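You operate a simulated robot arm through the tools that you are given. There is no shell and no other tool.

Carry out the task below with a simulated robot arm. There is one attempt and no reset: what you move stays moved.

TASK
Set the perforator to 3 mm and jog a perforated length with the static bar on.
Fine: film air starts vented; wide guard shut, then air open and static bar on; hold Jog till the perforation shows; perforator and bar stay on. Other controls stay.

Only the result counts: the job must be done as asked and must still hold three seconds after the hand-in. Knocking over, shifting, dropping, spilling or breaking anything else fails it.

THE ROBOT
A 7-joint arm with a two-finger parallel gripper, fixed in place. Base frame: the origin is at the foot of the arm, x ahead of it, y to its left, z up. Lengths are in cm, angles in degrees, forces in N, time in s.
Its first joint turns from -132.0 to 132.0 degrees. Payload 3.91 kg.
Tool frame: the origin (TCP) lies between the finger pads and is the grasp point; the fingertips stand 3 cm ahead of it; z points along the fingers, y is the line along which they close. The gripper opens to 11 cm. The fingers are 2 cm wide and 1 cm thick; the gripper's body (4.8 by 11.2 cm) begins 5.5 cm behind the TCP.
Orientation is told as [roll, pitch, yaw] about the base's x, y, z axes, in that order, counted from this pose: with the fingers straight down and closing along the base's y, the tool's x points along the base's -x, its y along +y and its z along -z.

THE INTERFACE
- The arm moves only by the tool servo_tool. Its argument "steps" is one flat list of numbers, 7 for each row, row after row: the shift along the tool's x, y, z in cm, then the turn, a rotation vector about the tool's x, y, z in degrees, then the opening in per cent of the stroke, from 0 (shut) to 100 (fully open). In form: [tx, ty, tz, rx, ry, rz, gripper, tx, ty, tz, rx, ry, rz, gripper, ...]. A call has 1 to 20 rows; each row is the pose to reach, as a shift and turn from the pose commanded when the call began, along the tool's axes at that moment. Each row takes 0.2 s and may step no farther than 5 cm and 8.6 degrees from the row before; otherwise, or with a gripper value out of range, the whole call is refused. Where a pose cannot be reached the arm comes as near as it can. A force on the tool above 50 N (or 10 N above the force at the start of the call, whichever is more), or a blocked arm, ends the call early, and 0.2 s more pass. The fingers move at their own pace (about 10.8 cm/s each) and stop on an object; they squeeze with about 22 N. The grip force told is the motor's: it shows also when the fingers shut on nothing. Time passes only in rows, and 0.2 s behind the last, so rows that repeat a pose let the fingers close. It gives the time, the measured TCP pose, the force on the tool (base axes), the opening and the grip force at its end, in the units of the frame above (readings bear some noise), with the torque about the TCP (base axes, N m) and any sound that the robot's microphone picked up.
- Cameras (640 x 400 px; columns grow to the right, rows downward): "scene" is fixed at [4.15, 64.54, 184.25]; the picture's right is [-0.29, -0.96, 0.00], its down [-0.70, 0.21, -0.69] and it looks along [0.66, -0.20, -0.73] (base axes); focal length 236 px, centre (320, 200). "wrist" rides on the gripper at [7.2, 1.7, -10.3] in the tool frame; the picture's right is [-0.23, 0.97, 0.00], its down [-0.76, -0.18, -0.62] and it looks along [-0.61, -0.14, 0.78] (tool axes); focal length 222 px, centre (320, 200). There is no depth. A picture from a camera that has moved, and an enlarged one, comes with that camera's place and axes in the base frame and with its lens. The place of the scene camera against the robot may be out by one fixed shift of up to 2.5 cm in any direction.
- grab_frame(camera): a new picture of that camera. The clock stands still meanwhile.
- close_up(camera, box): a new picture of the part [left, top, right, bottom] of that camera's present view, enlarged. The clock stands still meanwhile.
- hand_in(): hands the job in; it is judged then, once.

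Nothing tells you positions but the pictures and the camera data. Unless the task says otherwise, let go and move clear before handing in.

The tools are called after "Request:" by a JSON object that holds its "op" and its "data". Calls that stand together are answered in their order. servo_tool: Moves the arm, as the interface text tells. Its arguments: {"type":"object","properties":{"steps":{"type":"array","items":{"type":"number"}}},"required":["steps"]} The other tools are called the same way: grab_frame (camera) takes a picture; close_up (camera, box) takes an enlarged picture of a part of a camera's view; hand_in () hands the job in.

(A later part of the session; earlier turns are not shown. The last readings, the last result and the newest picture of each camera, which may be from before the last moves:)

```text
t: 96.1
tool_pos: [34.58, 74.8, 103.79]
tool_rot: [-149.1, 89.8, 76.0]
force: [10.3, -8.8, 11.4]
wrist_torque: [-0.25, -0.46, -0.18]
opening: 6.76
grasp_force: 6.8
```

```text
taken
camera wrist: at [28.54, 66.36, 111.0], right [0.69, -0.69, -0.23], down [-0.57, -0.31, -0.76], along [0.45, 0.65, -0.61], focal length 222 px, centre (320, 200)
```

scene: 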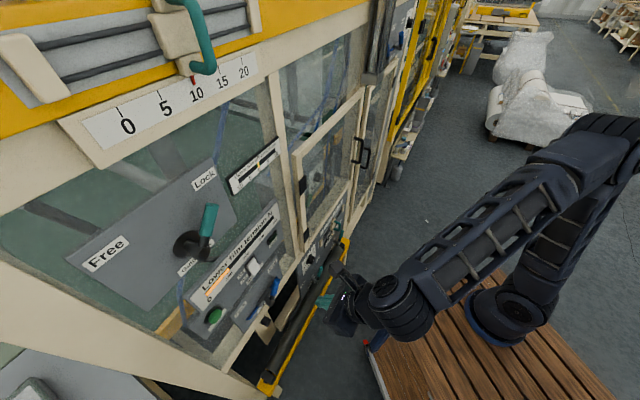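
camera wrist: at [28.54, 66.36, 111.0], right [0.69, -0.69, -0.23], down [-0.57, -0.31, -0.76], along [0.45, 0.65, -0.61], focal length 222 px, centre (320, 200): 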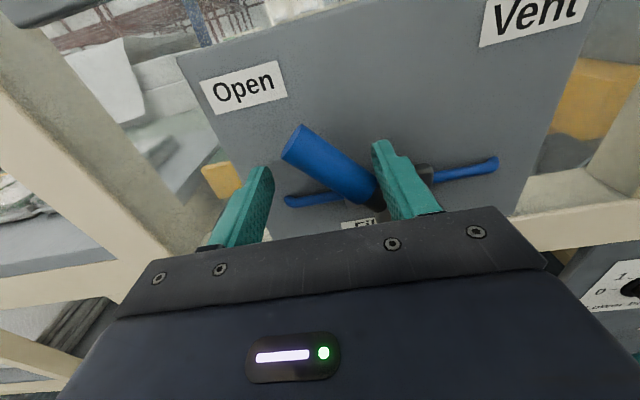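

The lever is against its Open stop. I'll back off and check the valve, then look at the Static bar rocker.

Request:
{"op": "servo_tool", "data": {"steps": [0.3, 0.9, 0, 0, 0, 0, 58, 0.3, 0.9, -2, 0, 0, 0, 58, 0.5, 1, -5.5, 0, 0, 0, 58, 3, 1.5, -9.5, 0, 0, 0, 30, 6, 2.5, -12, 0, 0, 0, 0, 9, 4, -14, 0, 0, 0, 0]}}

Request:
{"op": "grab_frame", "data": {"camera": "wrist"}}

Request:
{"op": "close_up", "data": {"camera": "wrist", "box": [160, 0, 480, 200]}}

```text
t: 97.5
tool_pos: [27.52, 62.2, 112.45]
tool_rot: [-21.7, 89.9, -156.5]
force: [0.2, -0.1, -0.3]
wrist_torque: [-0.01, -0.02, -0.01]
opening: 0.0
grasp_force: 22.3
```

```text
taken
camera wrist: at [21.48, 53.58, 119.83], right [0.69, -0.69, -0.23], down [-0.57, -0.32, -0.76], along [0.45, 0.65, -0.61], focal length 222 px, centre (320, 200)
```

wrist: 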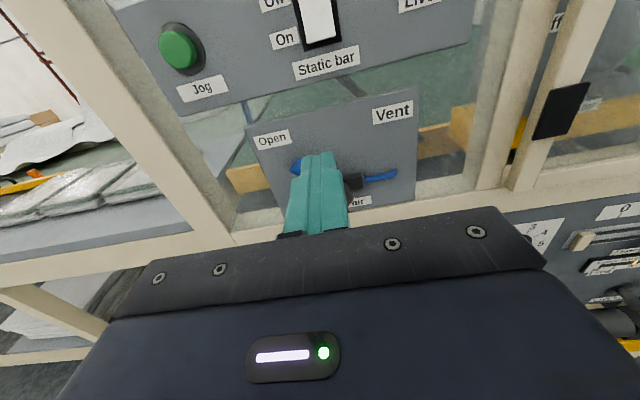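

```text
2.00 times, centred on (320, 100) of wrist
camera zoom: at [21.48, 53.58, 119.83], right [0.69, -0.69, -0.23], down [-0.57, -0.32, -0.76], along [0.45, 0.65, -0.61], focal length 444 px, centre (320, 400)
```

zoom: 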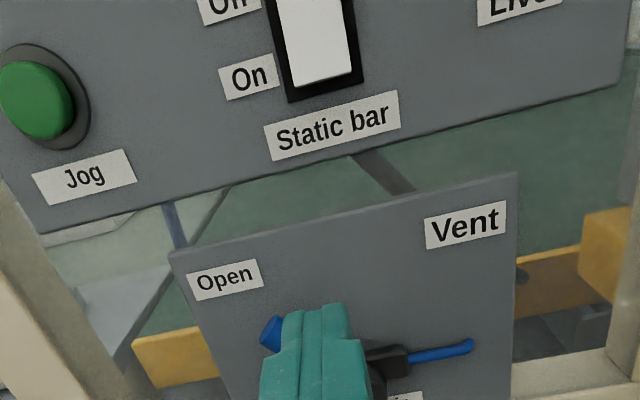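

The blue handle tip points to Open. Now I'll raise the tool to get a full view of the Static bar rocker and the Jog button.

Request:
{"op": "servo_tool", "data": {"steps": [4, 2, 0, 0, 0, 0, 0, 8, 4, 0, 0, 0, 0, 0, 12, 6, 0, 0, 0, 0, 0, 14, 8, 0, 0, 0, 0, 0]}}

Request:
{"op": "grab_frame", "data": {"camera": "wrist"}}

Request:
{"op": "close_up", "data": {"camera": "wrist", "box": [140, 40, 380, 190]}}

```text
t: 98.5
tool_pos: [33.25, 56.5, 126.73]
tool_rot: [-40.6, 89.9, -175.5]
force: [0.5, 0.2, -0.7]
wrist_torque: [0.02, -0.02, 0.03]
opening: 0.0
grasp_force: 22.2
```

```text
taken
camera wrist: at [27.1, 47.96, 133.9], right [0.69, -0.69, -0.23], down [-0.57, -0.32, -0.76], along [0.45, 0.65, -0.61], focal length 222 px, centre (320, 200)
```

wrist: 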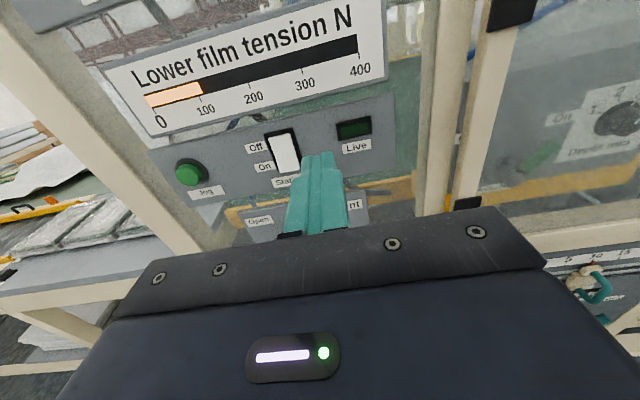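

```text
2.67 times, centred on (260, 115) of wrist
camera zoom: at [27.1, 47.96, 133.9], right [0.69, -0.69, -0.23], down [-0.57, -0.32, -0.76], along [0.45, 0.65, -0.61], focal length 592 px, centre (480, 427)
```

zoom: 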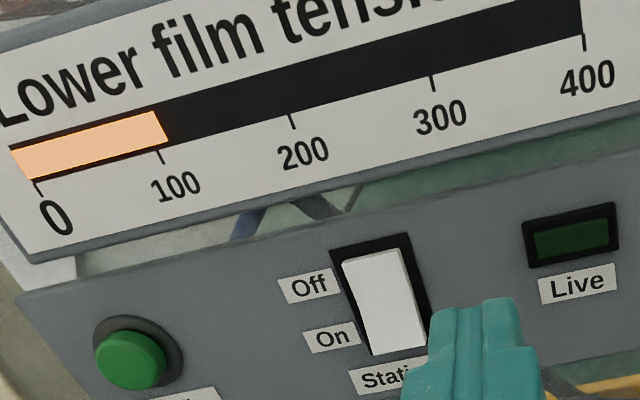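

The rocker's lower (On) half is at l ≈ -22.7, z ≈ 119.2. I'll line the closed fingertips up with it and stop short to check.

Request:
{"op": "servo_tool", "data": {"steps": [-2.5, -2.1, 1, 0, 0, 0, 0, -5, -4.2, 3, 0, 0, 0, 0, -7.5, -6.26, 5.5, 0, 0, 0, 0, -7.5, -6.26, 9.5, 0, 0, 0, 0]}}

Request:
{"op": "grab_frame", "data": {"camera": "wrist"}}

Request:
{"op": "close_up", "data": {"camera": "wrist", "box": [200, 60, 440, 210]}}

```text
t: 99.5
tool_pos: [35.37, 67.71, 119.27]
tool_rot: [-129.7, 90.0, 95.6]
force: [-0.3, -0.3, 0.5]
wrist_torque: [0.02, 0.01, 0.0]
opening: 0.02
grasp_force: 22.1
```

```text
taken
camera wrist: at [29.3, 59.19, 126.43], right [0.69, -0.69, -0.23], down [-0.57, -0.32, -0.76], along [0.45, 0.66, -0.61], focal length 222 px, centre (320, 200)
```

wrist: 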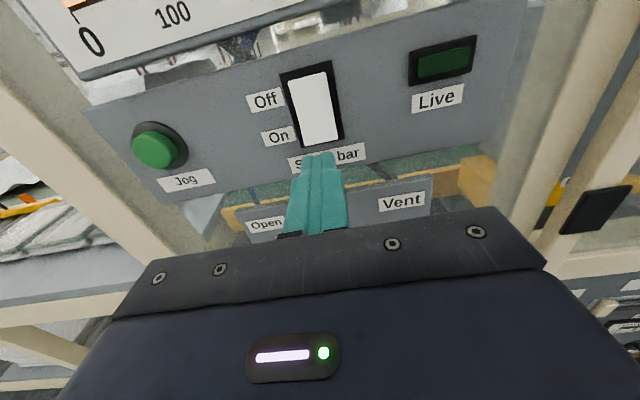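

```text
2.67 times, centred on (320, 135) of wrist
camera zoom: at [29.3, 59.19, 126.43], right [0.69, -0.69, -0.23], down [-0.57, -0.32, -0.76], along [0.45, 0.66, -0.61], focal length 592 px, centre (320, 373)
```

zoom: 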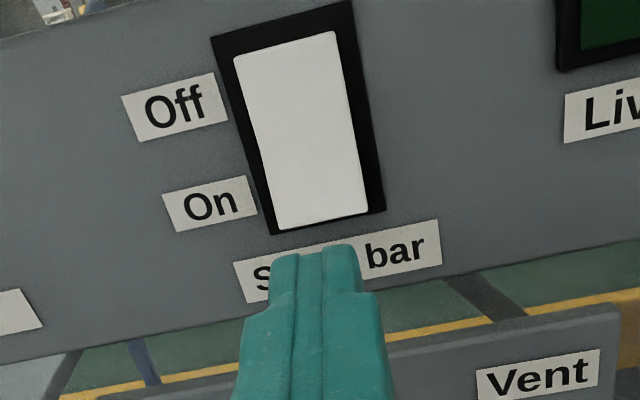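

The tool axis points at the rocker's lower half. I'll push in slowly.

Request:
{"op": "servo_tool", "data": {"steps": [0.3, 0, 2, 0, 0, 0, 0, 0.3, 0, 3.6, 0, 0, 0, 0, 0.3, 0, 4.2, 0, 0, 0, 0, 0.3, 0, 4.7, 0, 0, 0, 0, 0.3, 0, 5.1, 0, 0, 0, 0]}}

Request:
{"op": "close_up", "data": {"camera": "wrist", "box": [200, 60, 440, 210]}}

```text
t: 100.7
tool_pos: [38.95, 71.26, 119.44]
tool_rot: [-71.5, 89.9, 153.8]
force: [-0.1, -0.1, 0.0]
wrist_torque: [-0.01, 0.0, -0.02]
opening: 0.0
grasp_force: 22.1
```

```text
2.67 times, centred on (320, 135) of wrist
camera zoom: at [32.98, 62.79, 126.69], right [0.69, -0.69, -0.23], down [-0.57, -0.32, -0.76], along [0.45, 0.66, -0.61], focal length 592 px, centre (320, 373)
```

zoom: 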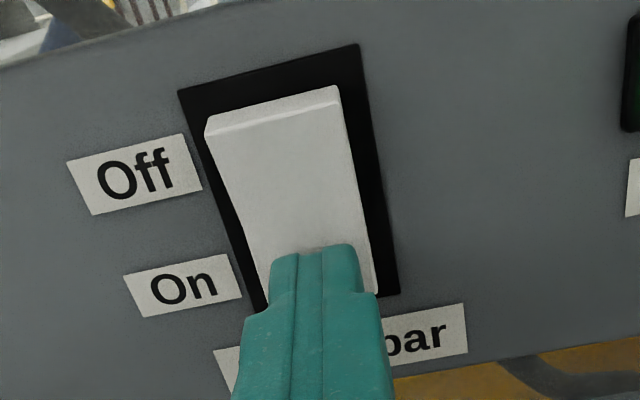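

The rocker's top edge now stands out, so its lower (On) side is pressed in. I'll push slightly more to be sure, then back off and check.

Request:
{"op": "servo_tool", "data": {"steps": [0, 0, 0.25, 0, 0, 0, 0, 0, 0, 0.5, 0, 0, 0, 0, 0, 0, -1, 0, 0, 0, 0, 0, 0, -4, 0, 0, 0, 0, 0, 0, -8, 0, 0, 0, 0]}}

Request:
{"op": "grab_frame", "data": {"camera": "wrist"}}

Request:
{"op": "close_up", "data": {"camera": "wrist", "box": [80, 20, 480, 220]}}

```text
t: 101.3
tool_pos: [39.04, 71.41, 119.51]
tool_rot: [-23.0, 89.9, -157.7]
force: [-10.2, -18.7, 2.3]
wrist_torque: [0.26, -0.13, -0.18]
opening: 0.0
grasp_force: 22.5
stopped in row 2: the force on the tool passed its limit at 57 N (the readings are from after the stop); the commanded pose is now the measured one
```

```text
taken
camera wrist: at [32.98, 62.89, 126.66], right [0.69, -0.69, -0.23], down [-0.57, -0.32, -0.76], along [0.45, 0.66, -0.61], focal length 222 px, centre (320, 200)
```

wrist: 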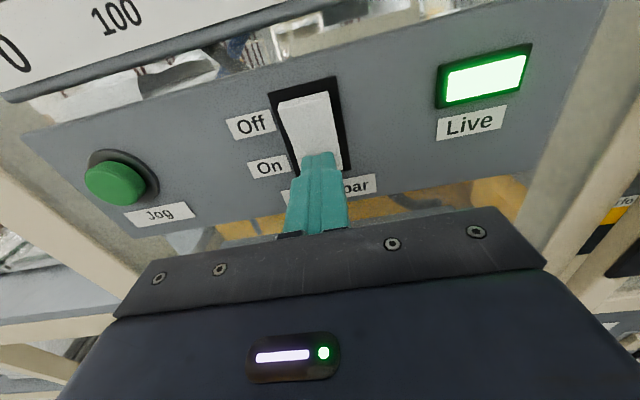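

```text
1.60 times, centred on (280, 120) of wrist
camera zoom: at [32.98, 62.89, 126.66], right [0.69, -0.69, -0.23], down [-0.57, -0.32, -0.76], along [0.45, 0.66, -0.61], focal length 355 px, centre (384, 328)
```

zoom: 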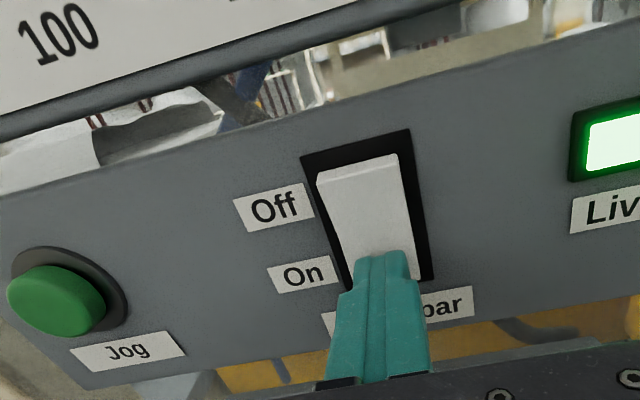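

The Live lamp is lit, so the static bar is on. I'll back off and line up with the Jog button.

Request:
{"op": "servo_tool", "data": {"steps": [0, 0, -3, 0, 0, 0, 0, 0, 0, -7, 0, 0, 0, 0, 0.5, -4, -8.5, 0, 0, 0, 0, 1, -8, -8.5, 0, 0, 0, 0, 1.5, -12, -8.5, 0, 0, 0, 0, 1.9, -14.2, -8.5, 0, 0, 0, 0]}}

Request:
{"op": "grab_frame", "data": {"camera": "wrist"}}

Request:
{"op": "close_up", "data": {"camera": "wrist", "box": [200, 20, 440, 170]}}

Request:
{"op": "grab_frame", "data": {"camera": "scene"}}

```text
t: 102.7
tool_pos: [23.15, 75.3, 121.32]
tool_rot: [-7.2, 89.9, -141.9]
force: [-0.3, 0.1, 0.5]
wrist_torque: [0.02, 0.0, 0.02]
opening: 0.02
grasp_force: 22.2
```

```text
taken
camera wrist: at [17.09, 66.88, 128.43], right [0.69, -0.69, -0.23], down [-0.57, -0.32, -0.76], along [0.45, 0.65, -0.61], focal length 222 px, centre (320, 200)
```

wrist: 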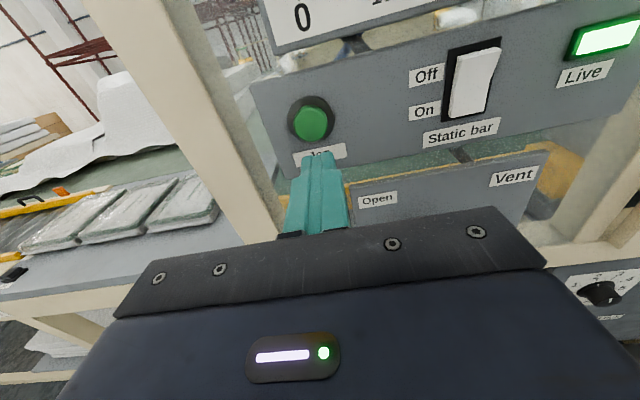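

```text
2.67 times, centred on (320, 95) of wrist
camera zoom: at [17.09, 66.88, 128.43], right [0.69, -0.69, -0.23], down [-0.57, -0.32, -0.76], along [0.45, 0.65, -0.61], focal length 592 px, centre (320, 480)
```

zoom: 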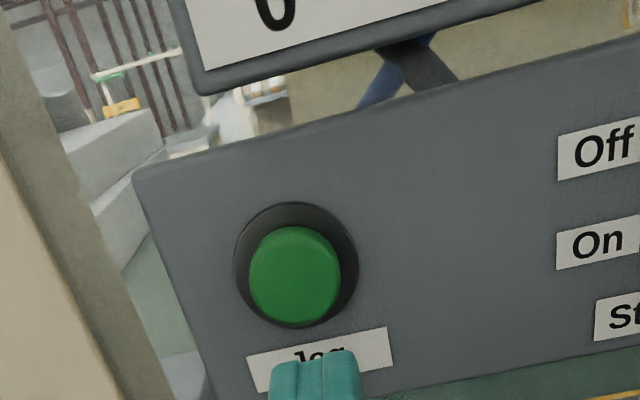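

```text
taken
```

scene: 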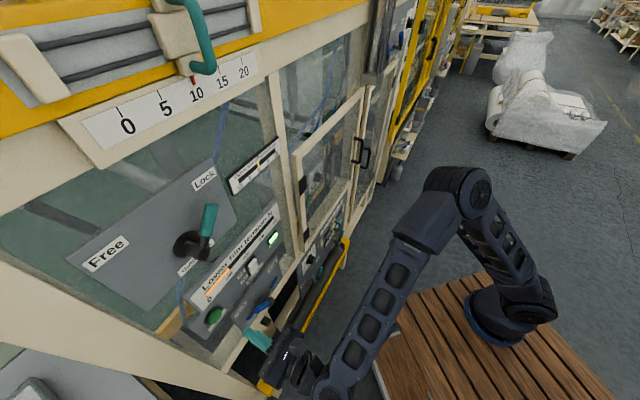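

The button is about 1 cm left of the tool axis. I'll correct that and move in close to it.

Request:
{"op": "servo_tool", "data": {"steps": [-0.2, -0.95, 2.5, 0, 0, 0, 0, -0.2, -0.95, 5, 0, 0, 0, 0, -0.2, -0.95, 6.6, 0, 0, 0, 0]}}

Request:
{"op": "grab_frame", "data": {"camera": "wrist"}}

Request:
{"op": "close_up", "data": {"camera": "wrist", "box": [200, 60, 440, 210]}}

Request:
{"op": "close_up", "data": {"camera": "scene", "box": [0, 100, 320, 300]}}

```text
t: 103.5
tool_pos: [27.01, 80.81, 121.07]
tool_rot: [-7.1, 89.9, -141.8]
force: [-0.5, 0.4, 0.1]
wrist_torque: [-0.01, -0.02, -0.02]
opening: 0.0
grasp_force: 21.7
```

```text
taken
camera wrist: at [20.97, 72.32, 128.29], right [0.69, -0.69, -0.23], down [-0.57, -0.32, -0.76], along [0.45, 0.65, -0.61], focal length 222 px, centre (320, 200)
```

wrist: 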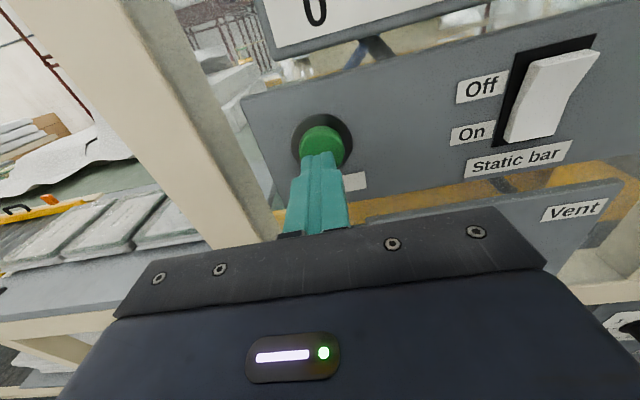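

```text
2.67 times, centred on (320, 135) of wrist
camera zoom: at [20.97, 72.32, 128.29], right [0.69, -0.69, -0.23], down [-0.57, -0.32, -0.76], along [0.45, 0.65, -0.61], focal length 592 px, centre (320, 373)
```

zoom: 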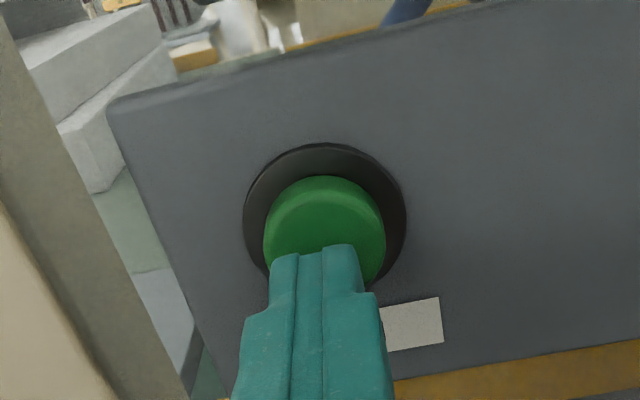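

```text
2.00 times, centred on (160, 200) of scene
camera zoom: at [4.15, 64.54, 184.25], right [-0.29, -0.96, 0.0], down [-0.7, 0.21, -0.69], along [0.66, -0.2, -0.73], focal length 471 px, centre (640, 200)
```

zoom: 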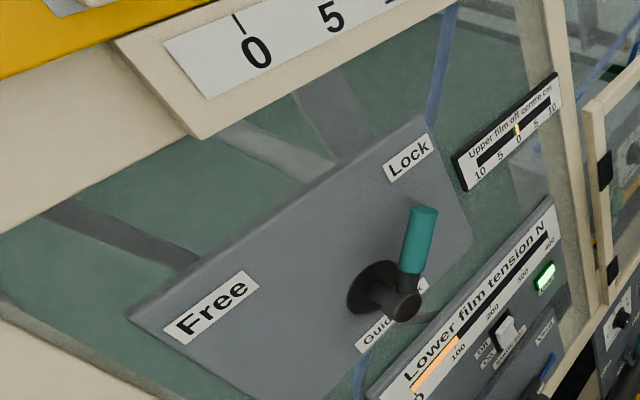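

The fingertips are right in front of the Jog button. I'll press it in small steps.

Request:
{"op": "servo_tool", "data": {"steps": [0, 0, 0.4, 0, 0, 0, 0, 0, 0, 0.8, 0, 0, 0, 0, 0, 0, 1.1, 0, 0, 0, 0, 0, 0, 1.4, 0, 0, 0, 0]}}

Request:
{"op": "grab_frame", "data": {"camera": "scene"}}

Request:
{"op": "close_up", "data": {"camera": "wrist", "box": [200, 60, 440, 210]}}

```text
t: 104.5
tool_pos: [27.99, 81.84, 121.08]
tool_rot: [-6.5, 89.8, -141.2]
force: [0.2, -1.7, -0.2]
wrist_torque: [0.03, 0.0, -0.01]
opening: 0.0
grasp_force: 21.6
```

```text
taken
```

scene: 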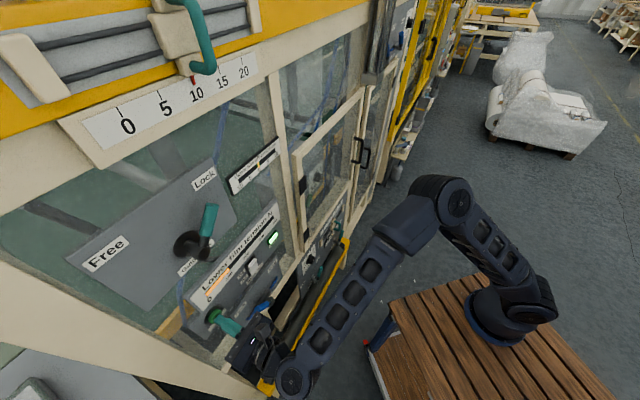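

```text
2.67 times, centred on (320, 135) of wrist
camera zoom: at [21.96, 73.28, 128.3], right [0.69, -0.69, -0.23], down [-0.57, -0.32, -0.76], along [0.45, 0.65, -0.61], focal length 592 px, centre (320, 373)
```

zoom: 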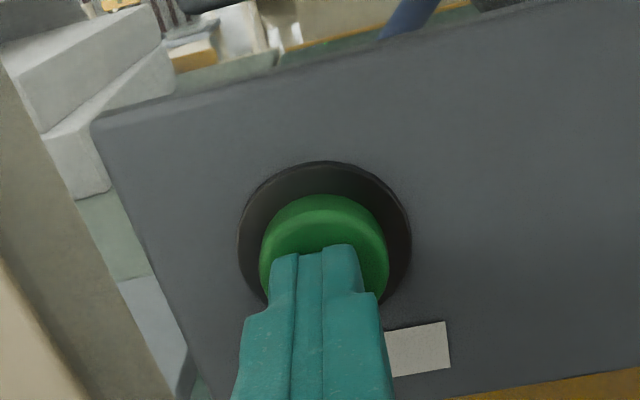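

Request:
{"op": "servo_tool", "data": {"steps": [0, 0, 0.2, 0, 0, 0, 0, 0, 0, 0.4, 0, 0, 0, 0, 0, 0, 0.6, 0, 0, 0, 0]}}

Request:
{"op": "close_up", "data": {"camera": "wrist", "box": [200, 60, 440, 210]}}

Request:
{"op": "close_up", "data": {"camera": "scene", "box": [0, 100, 320, 300]}}

```text
t: 105.3
tool_pos: [28.38, 82.21, 121.09]
tool_rot: [-3.6, 89.8, -138.3]
force: [-6.4, -14.6, -4.3]
wrist_torque: [-0.09, 0.1, -0.17]
opening: 0.01
grasp_force: 22.2
heard: click
```

```text
2.67 times, centred on (320, 135) of wrist
camera zoom: at [22.34, 73.68, 128.31], right [0.69, -0.69, -0.23], down [-0.57, -0.32, -0.76], along [0.45, 0.65, -0.61], focal length 592 px, centre (320, 373)
```

zoom: 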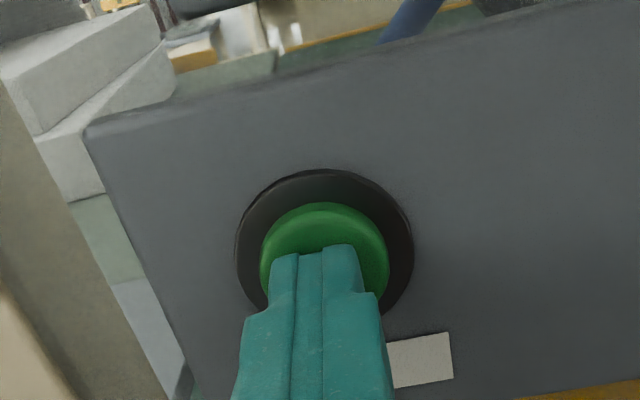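

```text
2.00 times, centred on (160, 200) of scene
camera zoom: at [4.15, 64.54, 184.25], right [-0.29, -0.96, 0.0], down [-0.7, 0.21, -0.69], along [0.66, -0.2, -0.73], focal length 471 px, centre (640, 200)
```

zoom: 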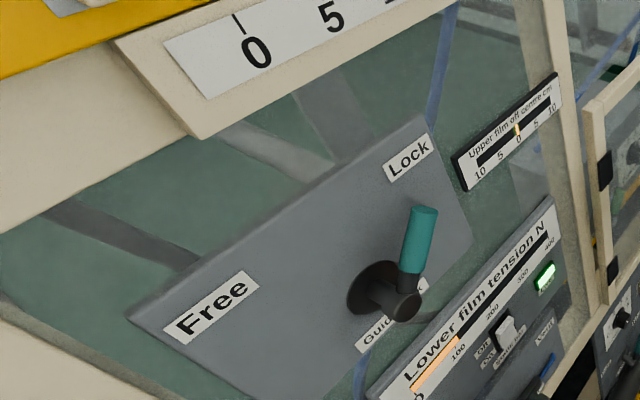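

I heard a click, so Jog is pressed. I'll hold it and watch for the perforation.

Request:
{"op": "servo_tool", "data": {"steps": [0, 0, 0.1, 0, 0, 0, 0, 0, 0, 0.1, 0, 0, 0, 0, 0, 0, 0.1, 0, 0, 0, 0, 0, 0, 0.1, 0, 0, 0, 0, 0, 0, 0.1, 0, 0, 0, 0]}}

Request:
{"op": "grab_frame", "data": {"camera": "scene"}}

Request:
{"op": "grab_frame", "data": {"camera": "wrist"}}

Request:
{"op": "close_up", "data": {"camera": "scene", "box": [230, 30, 430, 260]}}

```text
t: 106.5
tool_pos: [28.47, 82.34, 121.06]
tool_rot: [-8.8, 89.9, -143.4]
force: [-12.1, -15.9, -7.0]
wrist_torque: [-0.18, 0.16, -0.1]
opening: 0.02
grasp_force: 22.0
```

```text
taken
```

scene: 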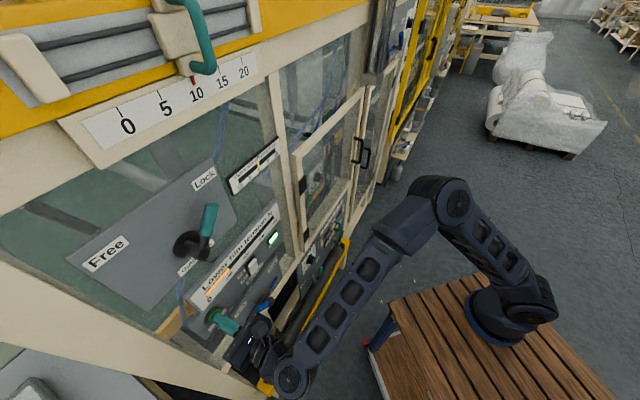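

```text
taken
camera wrist: at [22.41, 73.75, 128.32], right [0.69, -0.69, -0.23], down [-0.57, -0.32, -0.76], along [0.45, 0.65, -0.61], focal length 222 px, centre (320, 200)
```

wrist: 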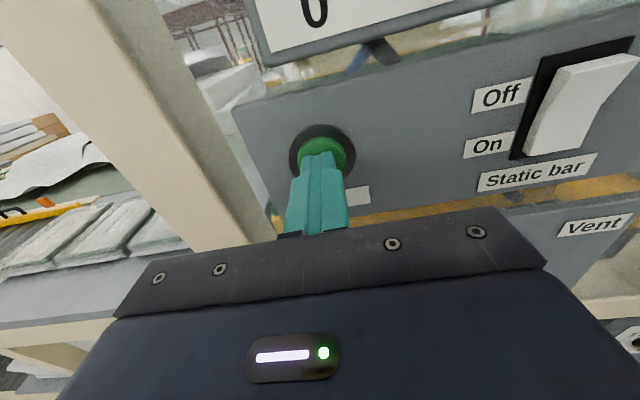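

```text
1.74 times, centred on (330, 145) of scene
camera zoom: at [4.15, 64.54, 184.25], right [-0.29, -0.96, 0.0], down [-0.7, 0.21, -0.69], along [0.66, -0.2, -0.73], focal length 410 px, centre (303, 296)
```

zoom: 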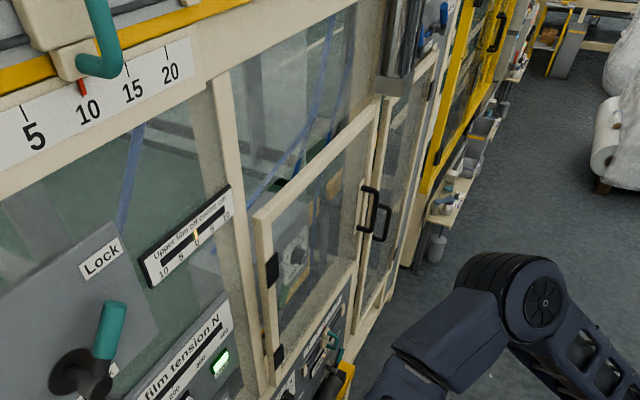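

Request:
{"op": "servo_tool", "data": {"steps": [0, 0, 0, 0, 0, 0, 0, 0, 0, 0, 0, 0, 0, 0, 0, 0, 0, 0, 0, 0, 0, 0, 0, 0, 0, 0, 0, 0, 0, 0, 0, 0, 0, 0, 0, 0, 0, 0, 0, 0, 0, 0, 0, 0, 0, 0, 0, 0, 0, 0, 0, 0, 0, 0, 0, 0, 0, 0, 0, 0, 0, 0, 0, 0, 0, 0, 0, 0, 0, 0]}}

Request:
{"op": "grab_frame", "data": {"camera": "scene"}}

Request:
{"op": "grab_frame", "data": {"camera": "wrist"}}

Request:
{"op": "close_up", "data": {"camera": "scene", "box": [230, 30, 430, 260]}}

Request:
{"op": "close_up", "data": {"camera": "scene", "box": [0, 60, 320, 260]}}

```text
t: 108.7
tool_pos: [28.39, 82.31, 121.13]
tool_rot: [-11.0, 89.9, -145.7]
force: [-15.1, -14.9, -6.2]
wrist_torque: [-0.13, 0.12, 0.01]
opening: 0.0
grasp_force: 22.3
```

```text
taken
```

scene: 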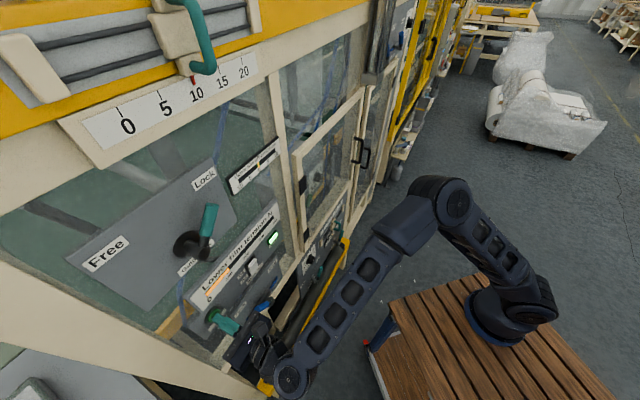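

```text
taken
camera wrist: at [22.4, 73.76, 128.34], right [0.69, -0.69, -0.23], down [-0.57, -0.32, -0.76], along [0.45, 0.65, -0.61], focal length 222 px, centre (320, 200)
```

wrist: 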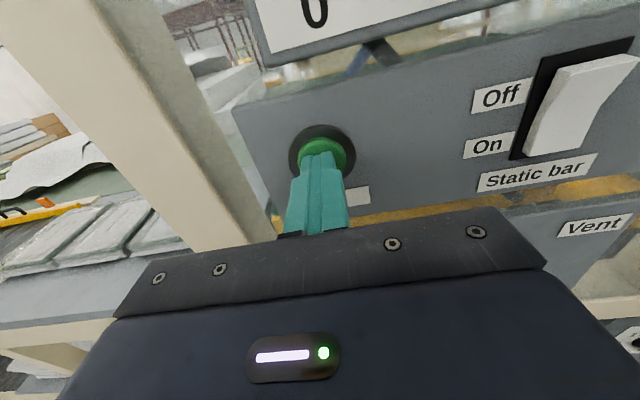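

```text
1.74 times, centred on (330, 145) of scene
camera zoom: at [4.15, 64.54, 184.25], right [-0.29, -0.96, 0.0], down [-0.7, 0.21, -0.69], along [0.66, -0.2, -0.73], focal length 410 px, centre (303, 296)
```

zoom: 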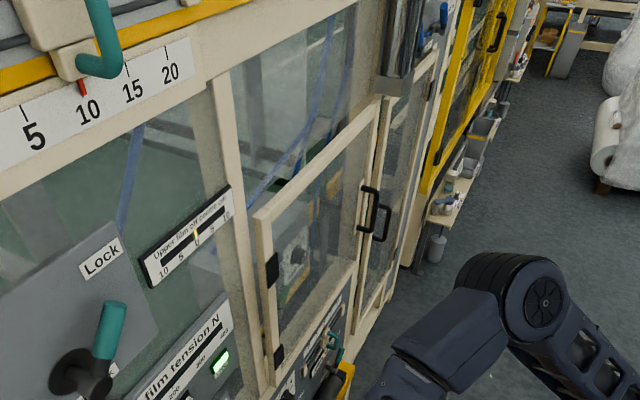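

```text
2.00 times, centred on (160, 160) of scene
camera zoom: at [4.15, 64.54, 184.25], right [-0.29, -0.96, 0.0], down [-0.7, 0.21, -0.69], along [0.66, -0.2, -0.73], focal length 471 px, centre (640, 280)
```

zoom: 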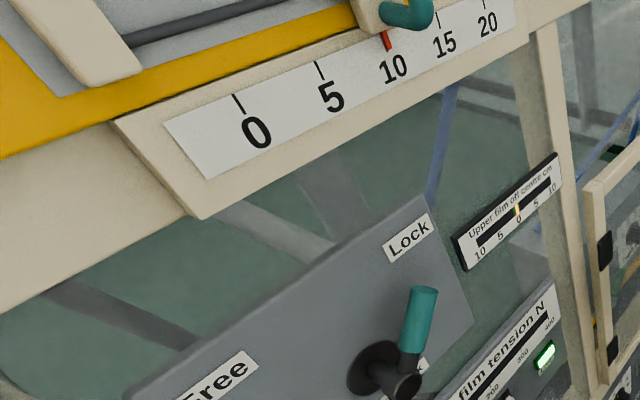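

Request:
{"op": "servo_tool", "data": {"steps": [0, 0, 0.05, 0, 0, 0, 0, 0, 0, 0.05, 0, 0, 0, 0, 0, 0, 0.05, 0, 0, 0, 0, 0, 0, 0.05, 0, 0, 0, 0, 0, 0, 0.05, 0, 0, 0, 0, 0, 0, 0.05, 0, 0, 0, 0, 0, 0, 0.05, 0, 0, 0, 0, 0, 0, 0.05, 0, 0, 0, 0, 0, 0, 0.05, 0, 0, 0, 0, 0, 0, 0.05, 0, 0, 0, 0]}}

Request:
{"op": "close_up", "data": {"camera": "scene", "box": [270, 60, 370, 160]}}

Request:
{"op": "close_up", "data": {"camera": "scene", "box": [290, 110, 370, 230]}}

Request:
{"op": "close_up", "data": {"camera": "scene", "box": [0, 140, 200, 340]}}

Request:
{"op": "close_up", "data": {"camera": "wrist", "box": [200, 0, 520, 110]}}

Request:
{"op": "close_up", "data": {"camera": "wrist", "box": [0, 0, 240, 300]}}

```text
t: 110.9
tool_pos: [28.46, 82.39, 121.08]
tool_rot: [-14.2, 89.9, -148.9]
force: [-15.0, -18.4, -3.6]
wrist_torque: [-0.1, 0.08, -0.06]
opening: 0.0
grasp_force: 22.5
```

```text
4.00 times, centred on (320, 110) of scene
camera zoom: at [4.15, 64.54, 184.25], right [-0.29, -0.96, 0.0], down [-0.7, 0.21, -0.69], along [0.66, -0.2, -0.73], focal length 942 px, centre (320, 560)
```

zoom: 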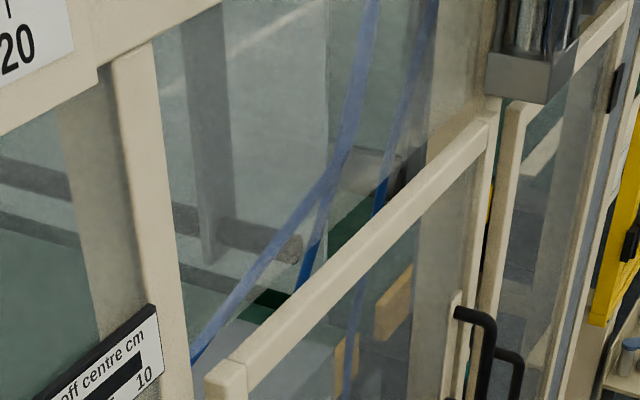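

```text
3.33 times, centred on (330, 170) of scene
camera zoom: at [4.15, 64.54, 184.25], right [-0.29, -0.96, 0.0], down [-0.7, 0.21, -0.69], along [0.66, -0.2, -0.73], focal length 785 px, centre (287, 300)
```

zoom: 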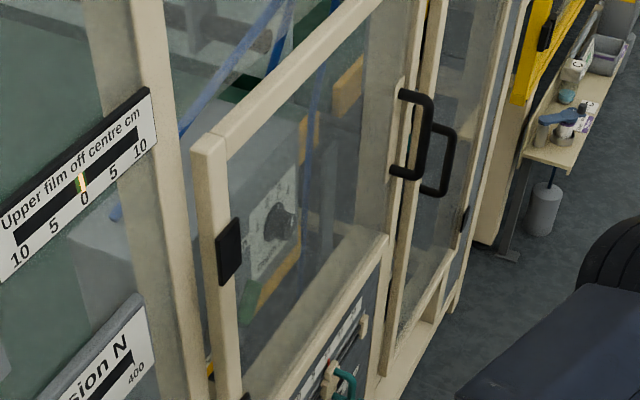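

```text
2.00 times, centred on (100, 240) of scene
camera zoom: at [4.15, 64.54, 184.25], right [-0.29, -0.96, 0.0], down [-0.7, 0.21, -0.69], along [0.66, -0.2, -0.73], focal length 471 px, centre (760, 120)
```

zoom: 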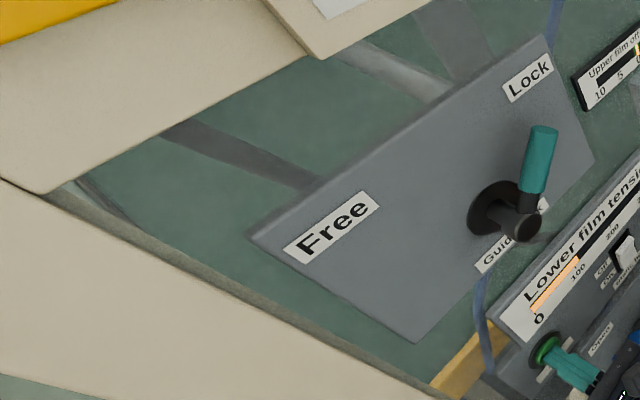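

```text
2.00 times, centred on (360, 55) of wrist
camera zoom: at [22.43, 73.79, 128.35], right [0.69, -0.69, -0.23], down [-0.57, -0.32, -0.76], along [0.45, 0.65, -0.61], focal length 444 px, centre (240, 490)
```

zoom: 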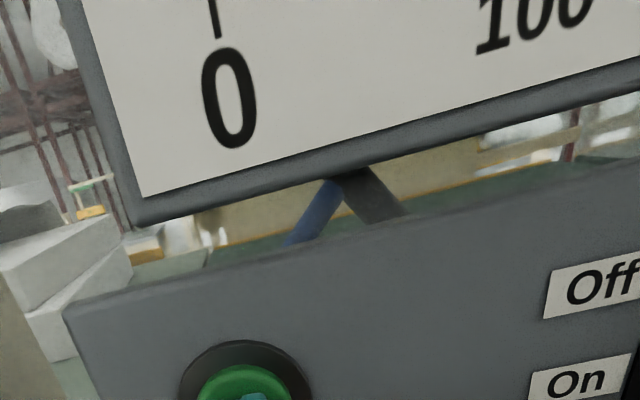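

```text
1.33 times, centred on (120, 150) of wrist
camera zoom: at [22.43, 73.79, 128.35], right [0.69, -0.69, -0.23], down [-0.57, -0.32, -0.76], along [0.45, 0.65, -0.61], focal length 296 px, centre (587, 267)
```

zoom: 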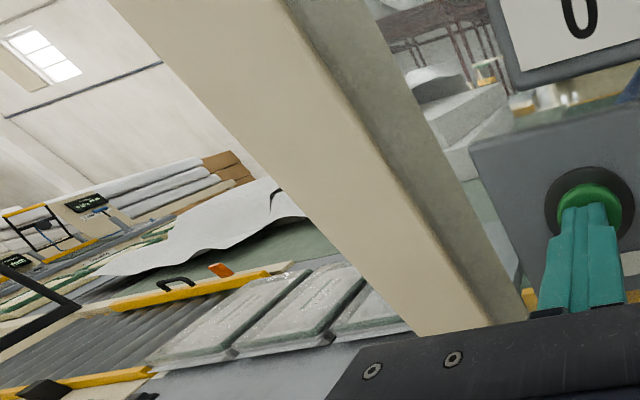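

Request:
{"op": "close_up", "data": {"camera": "wrist", "box": [0, 120, 130, 215]}}

Request:
{"op": "close_up", "data": {"camera": "scene", "box": [0, 340, 160, 400]}}

Request:
{"op": "close_up", "data": {"camera": "scene", "box": [180, 220, 320, 340]}}

```text
4.21 times, centred on (65, 168) of wrist
camera zoom: at [22.43, 73.79, 128.35], right [0.69, -0.69, -0.23], down [-0.57, -0.32, -0.76], along [0.45, 0.65, -0.61], focal length 935 px, centre (1394, 337)
```

zoom: 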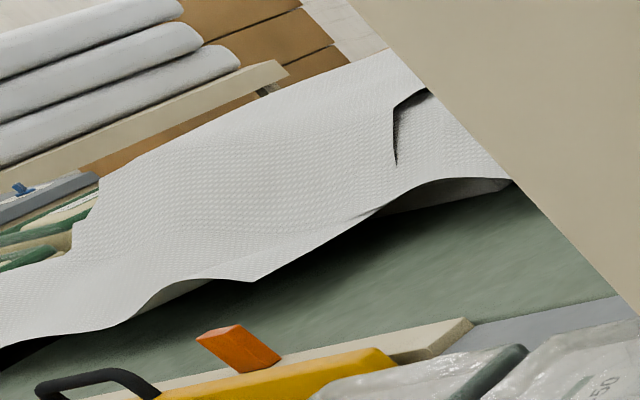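

```text
4.00 times, centred on (80, 370) of scene
camera zoom: at [4.15, 64.54, 184.25], right [-0.29, -0.96, 0.0], down [-0.7, 0.21, -0.69], along [0.66, -0.2, -0.73], focal length 942 px, centre (1280, -480)
```

zoom: 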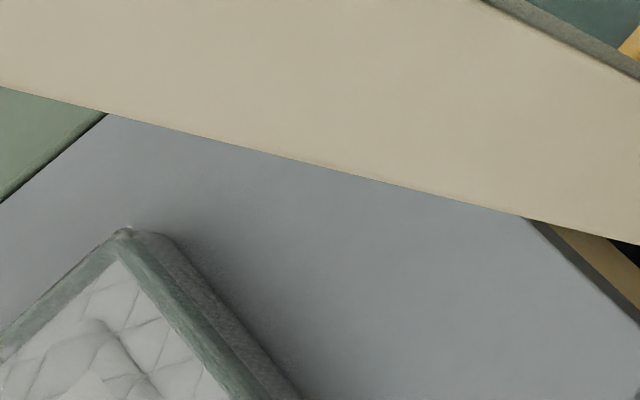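

```text
3.33 times, centred on (250, 280) of scene
camera zoom: at [4.15, 64.54, 184.25], right [-0.29, -0.96, 0.0], down [-0.7, 0.21, -0.69], along [0.66, -0.2, -0.73], focal length 785 px, centre (553, -67)
```

zoom: 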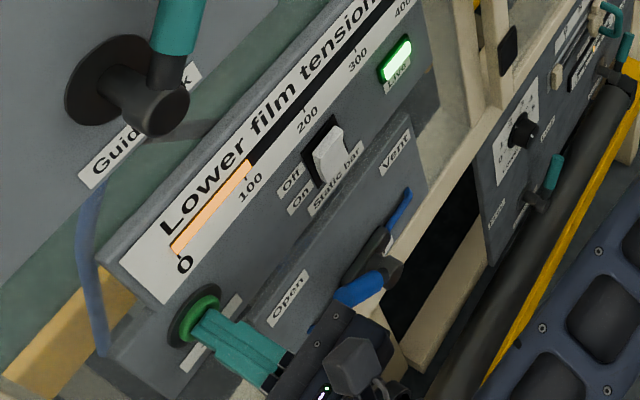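

Request:
{"op": "servo_tool", "data": {"steps": [0, 0, 0.05, 0, 0, 0, 0, 0, 0, 0.05, 0, 0, 0, 0, 0, 0, 0.05, 0, 0, 0, 0, 0, 0, 0.05, 0, 0, 0, 0, 0, 0, 0.05, 0, 0, 0, 0, 0, 0, 0.05, 0, 0, 0, 0, 0, 0, 0.05, 0, 0, 0, 0, 0, 0, 0.05, 0, 0, 0, 0, 0, 0, 0.05, 0, 0, 0, 0, 0, 0, 0.05, 0, 0, 0, 0, 0, 0, 0.05, 0, 0, 0, 0, 0, 0, 0.05, 0, 0, 0, 0, 0, 0, 0.05, 0, 0, 0, 0, 0, 0, 0.05, 0, 0, 0, 0, 0, 0, 0.05, 0, 0, 0, 0]}}

Request:
{"op": "grab_frame", "data": {"camera": "scene"}}

Request:
{"op": "grab_frame", "data": {"camera": "wrist"}}

Request:
{"op": "close_up", "data": {"camera": "scene", "box": [280, 60, 400, 260]}}

Request:
{"op": "close_up", "data": {"camera": "scene", "box": [0, 80, 300, 270]}}

```text
t: 114.1
tool_pos: [28.56, 82.33, 121.15]
tool_rot: [-13.2, 89.9, -148.0]
force: [-17.8, -18.4, -1.6]
wrist_torque: [-0.03, 0.05, 0.01]
opening: 0.01
grasp_force: 22.8
```

```text
taken
```

scene: 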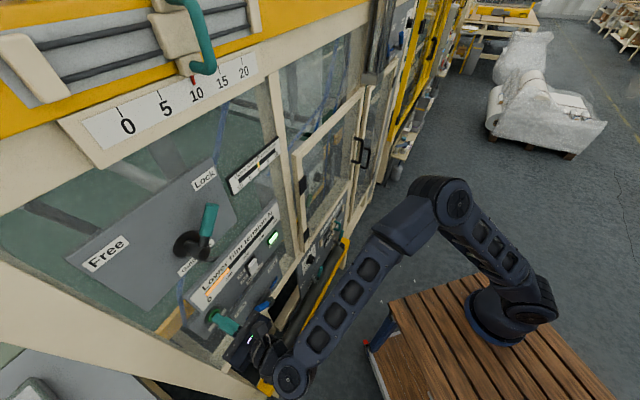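

```text
taken
camera wrist: at [22.45, 73.81, 128.36], right [0.69, -0.69, -0.23], down [-0.57, -0.32, -0.76], along [0.45, 0.65, -0.61], focal length 222 px, centre (320, 200)
```

wrist: 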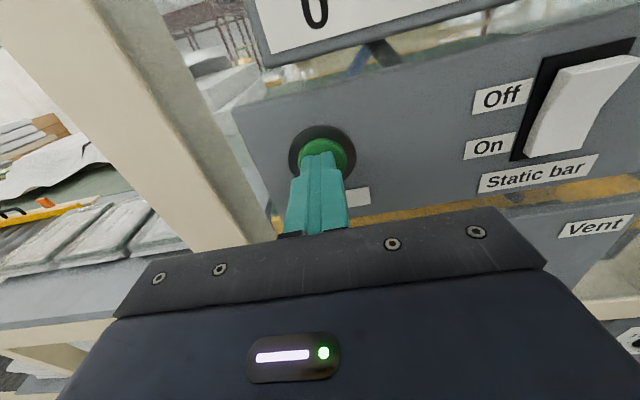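

```text
2.00 times, centred on (340, 160) of scene
camera zoom: at [4.15, 64.54, 184.25], right [-0.29, -0.96, 0.0], down [-0.7, 0.21, -0.69], along [0.66, -0.2, -0.73], focal length 471 px, centre (280, 280)
```

zoom: 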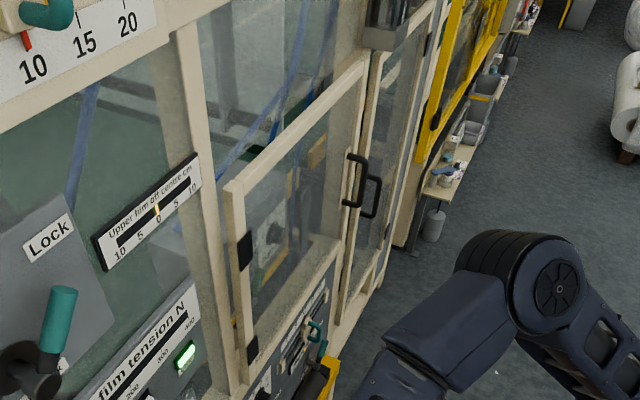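

```text
2.11 times, centred on (150, 175) of scene
camera zoom: at [4.15, 64.54, 184.25], right [-0.29, -0.96, 0.0], down [-0.7, 0.21, -0.69], along [0.66, -0.2, -0.73], focal length 496 px, centre (678, 253)
```

zoom: 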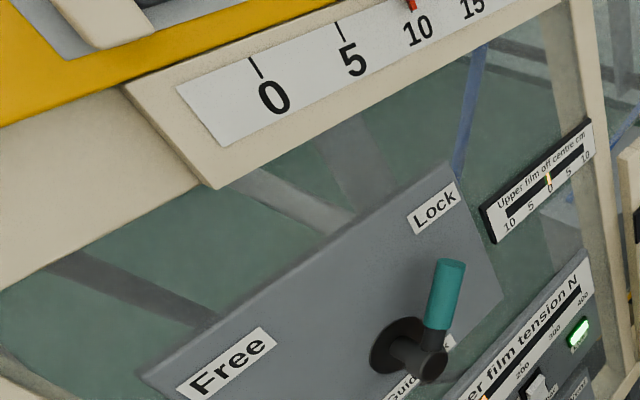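

No visible change from these views. Some film may only be visible behind the guard window, so I'll release Jog and go look there.

Request:
{"op": "servo_tool", "data": {"steps": [0, 0, -2, 0, 0, 0, 0, 0, 0, -5, 0, 0, 0, 0, 0, 1, -8.5, 0, 0, 0, 0, 0, 5.5, -9.5, 0, 0, 0, 0, 0, 10, -9.5, 0, 0, 0, 0, 0, 14.5, -9.5, 0, 0, 0, 0, 0, 19, -9.5, 0, 0, 0, 0, 0, 23.5, -9.5, 0, 0, 0, 0]}}

Request:
{"op": "grab_frame", "data": {"camera": "wrist"}}

Request:
{"op": "grab_frame", "data": {"camera": "scene"}}

```text
t: 115.9
tool_pos: [38.65, 58.96, 121.13]
tool_rot: [-4.3, 89.8, -139.1]
force: [-0.2, 0.2, -0.6]
wrist_torque: [0.02, 0.03, -0.03]
opening: 0.0
grasp_force: 22.0
```

```text
taken
camera wrist: at [32.59, 50.52, 128.32], right [0.69, -0.69, -0.23], down [-0.57, -0.32, -0.76], along [0.45, 0.65, -0.61], focal length 222 px, centre (320, 200)
```

wrist: 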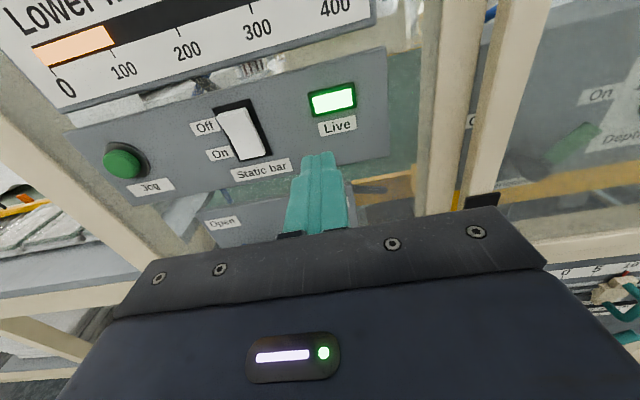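

```text
taken
```

scene: 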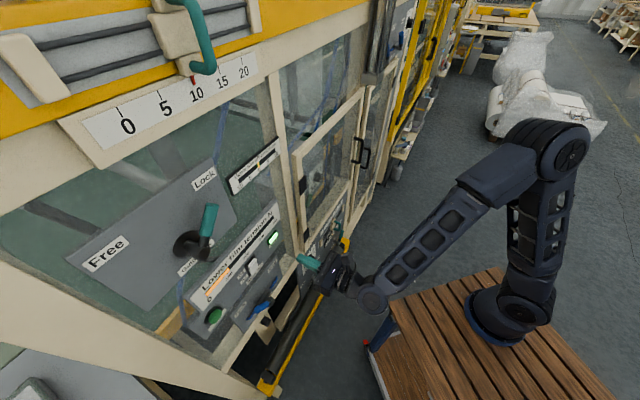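

Request:
{"op": "servo_tool", "data": {"steps": [0, 4.3, 0, 0, 0, 0, 0, 0, 8.6, 0, 0, 0, 0, 0, 0, 12.9, 0, 0, 0, 0, 0, 0, 17.2, 0, 0, 0, 0, 0, 0, 21.5, 0, 0, 0, 0, 0, 0, 25.8, 0, 0, 0, 0, 0, 0, 30, 0, 0, 0, 0, 0]}}

Request:
{"op": "grab_frame", "data": {"camera": "wrist"}}

Request:
{"op": "close_up", "data": {"camera": "wrist", "box": [100, 0, 500, 240]}}

```text
t: 117.5
tool_pos: [59.92, 37.94, 121.19]
tool_rot: [-7.5, 89.7, -142.2]
force: [-0.3, 0.0, 0.8]
wrist_torque: [0.0, 0.0, 0.01]
opening: 0.0
grasp_force: 22.1
```

```text
taken
camera wrist: at [53.9, 29.44, 128.35], right [0.69, -0.69, -0.23], down [-0.57, -0.32, -0.76], along [0.45, 0.65, -0.61], focal length 222 px, centre (320, 200)
```

wrist: 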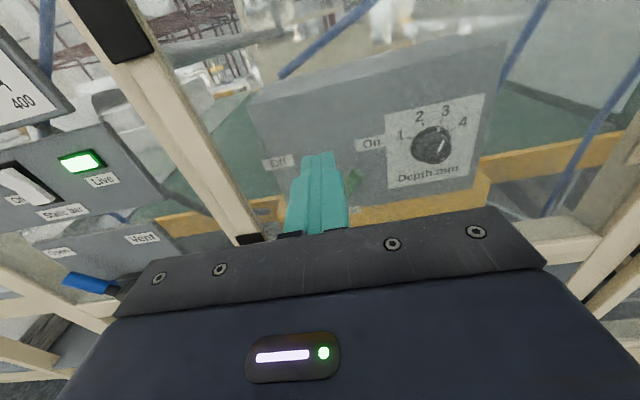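

```text
1.60 times, centred on (300, 120) of wrist
camera zoom: at [53.9, 29.44, 128.35], right [0.69, -0.69, -0.23], down [-0.57, -0.32, -0.76], along [0.45, 0.65, -0.61], focal length 355 px, centre (352, 328)
```

zoom: 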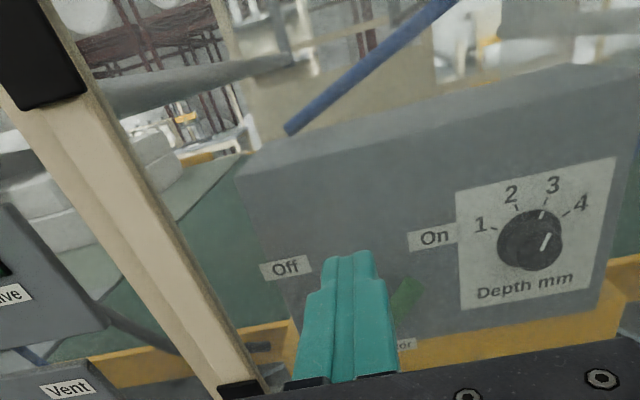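

The dial still reads 3 and the lever is On. The perforation isn't visible here, so I'll tilt down and check the lower panel and roller area too.

Request:
{"op": "servo_tool", "data": {"steps": [1, 0, -1.5, 0, -8, 0, 0, 2, 0, -3, 0, -16, 0, 0, 3, 0, -4, 0, -24, 0, 0, 4, 0, -5, 0, -32, 0, 0]}}

Request:
{"op": "grab_frame", "data": {"camera": "wrist"}}

Request:
{"op": "close_up", "data": {"camera": "wrist", "box": [150, 0, 550, 240]}}

Request:
{"op": "close_up", "data": {"camera": "scene", "box": [180, 180, 380, 400]}}

```text
t: 118.7
tool_pos: [30.22, 50.02, 124.74]
tool_rot: [0.7, 59.6, -104.8]
force: [0.2, 1.3, -0.4]
wrist_torque: [-0.01, -0.02, 0.01]
opening: 0.0
grasp_force: 21.9
out of reach, approached as far as the arm can: row 2, 4
stopped in row 4: the arm was blocked; the commanded pose is now the measured one
```

```text
taken
camera wrist: at [30.33, 44.48, 136.27], right [0.91, -0.37, -0.19], down [-0.41, -0.84, -0.34], along [-0.03, 0.39, -0.92], focal length 222 px, centre (320, 200)
```

wrist: 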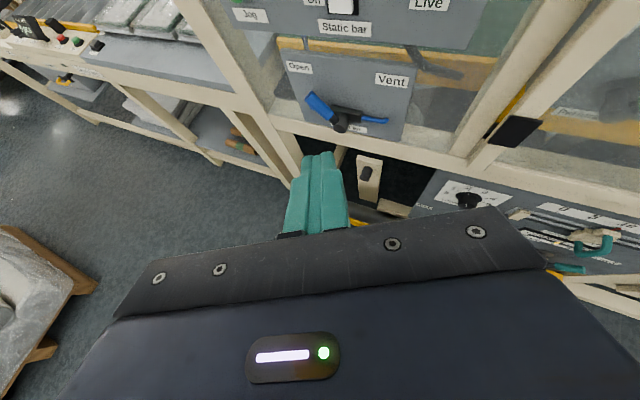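

```text
1.60 times, centred on (350, 120) of wrist
camera zoom: at [30.33, 44.48, 136.27], right [0.91, -0.37, -0.19], down [-0.41, -0.84, -0.34], along [-0.03, 0.39, -0.92], focal length 355 px, centre (272, 328)
```

zoom: 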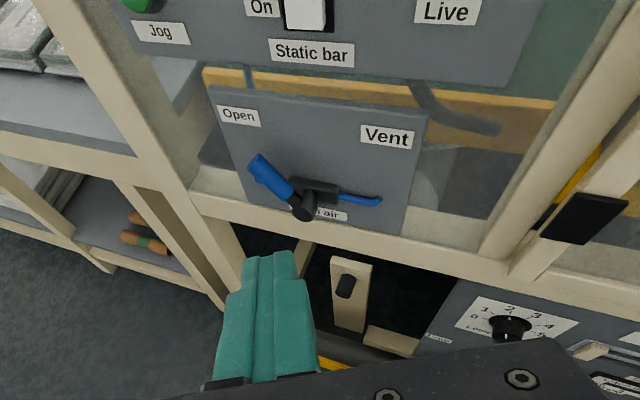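

```text
1.82 times, centred on (280, 290) of scene
camera zoom: at [4.15, 64.54, 184.25], right [-0.29, -0.96, 0.0], down [-0.7, 0.21, -0.69], along [0.66, -0.2, -0.73], focal length 428 px, centre (393, 36)
```

zoom: 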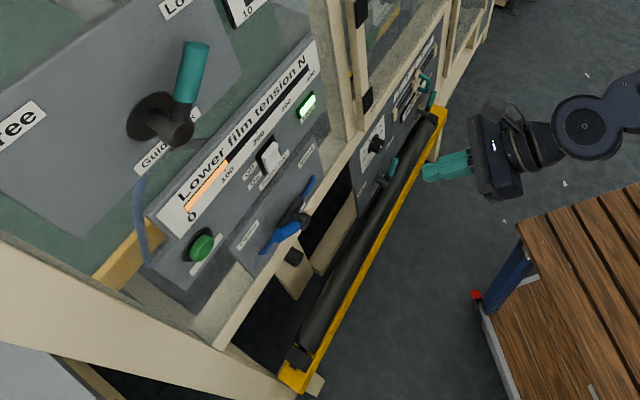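

The arm jumped unexpectedly here, because that pose was too close in and it flipped. I'll check the whole scene before moving again.

Request:
{"op": "grab_frame", "data": {"camera": "scene"}}

Request:
{"op": "close_up", "data": {"camera": "scene", "box": [320, 180, 640, 400]}}

```text
taken
```

scene: 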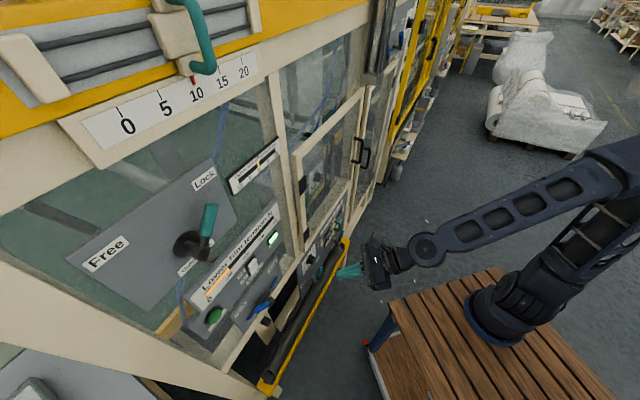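

```text
1.82 times, centred on (480, 290) of scene
camera zoom: at [4.15, 64.54, 184.25], right [-0.29, -0.96, 0.0], down [-0.7, 0.21, -0.69], along [0.66, -0.2, -0.73], focal length 428 px, centre (29, 36)
```

zoom: 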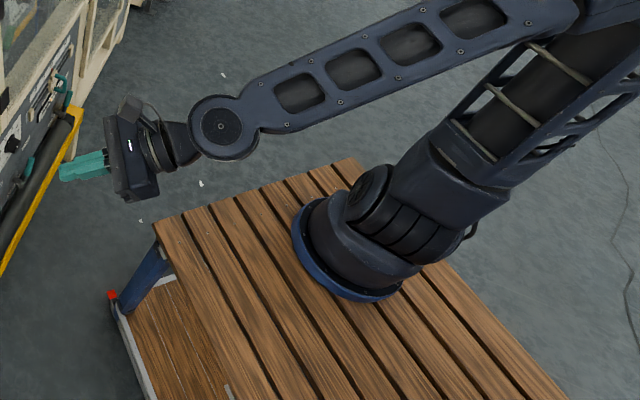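

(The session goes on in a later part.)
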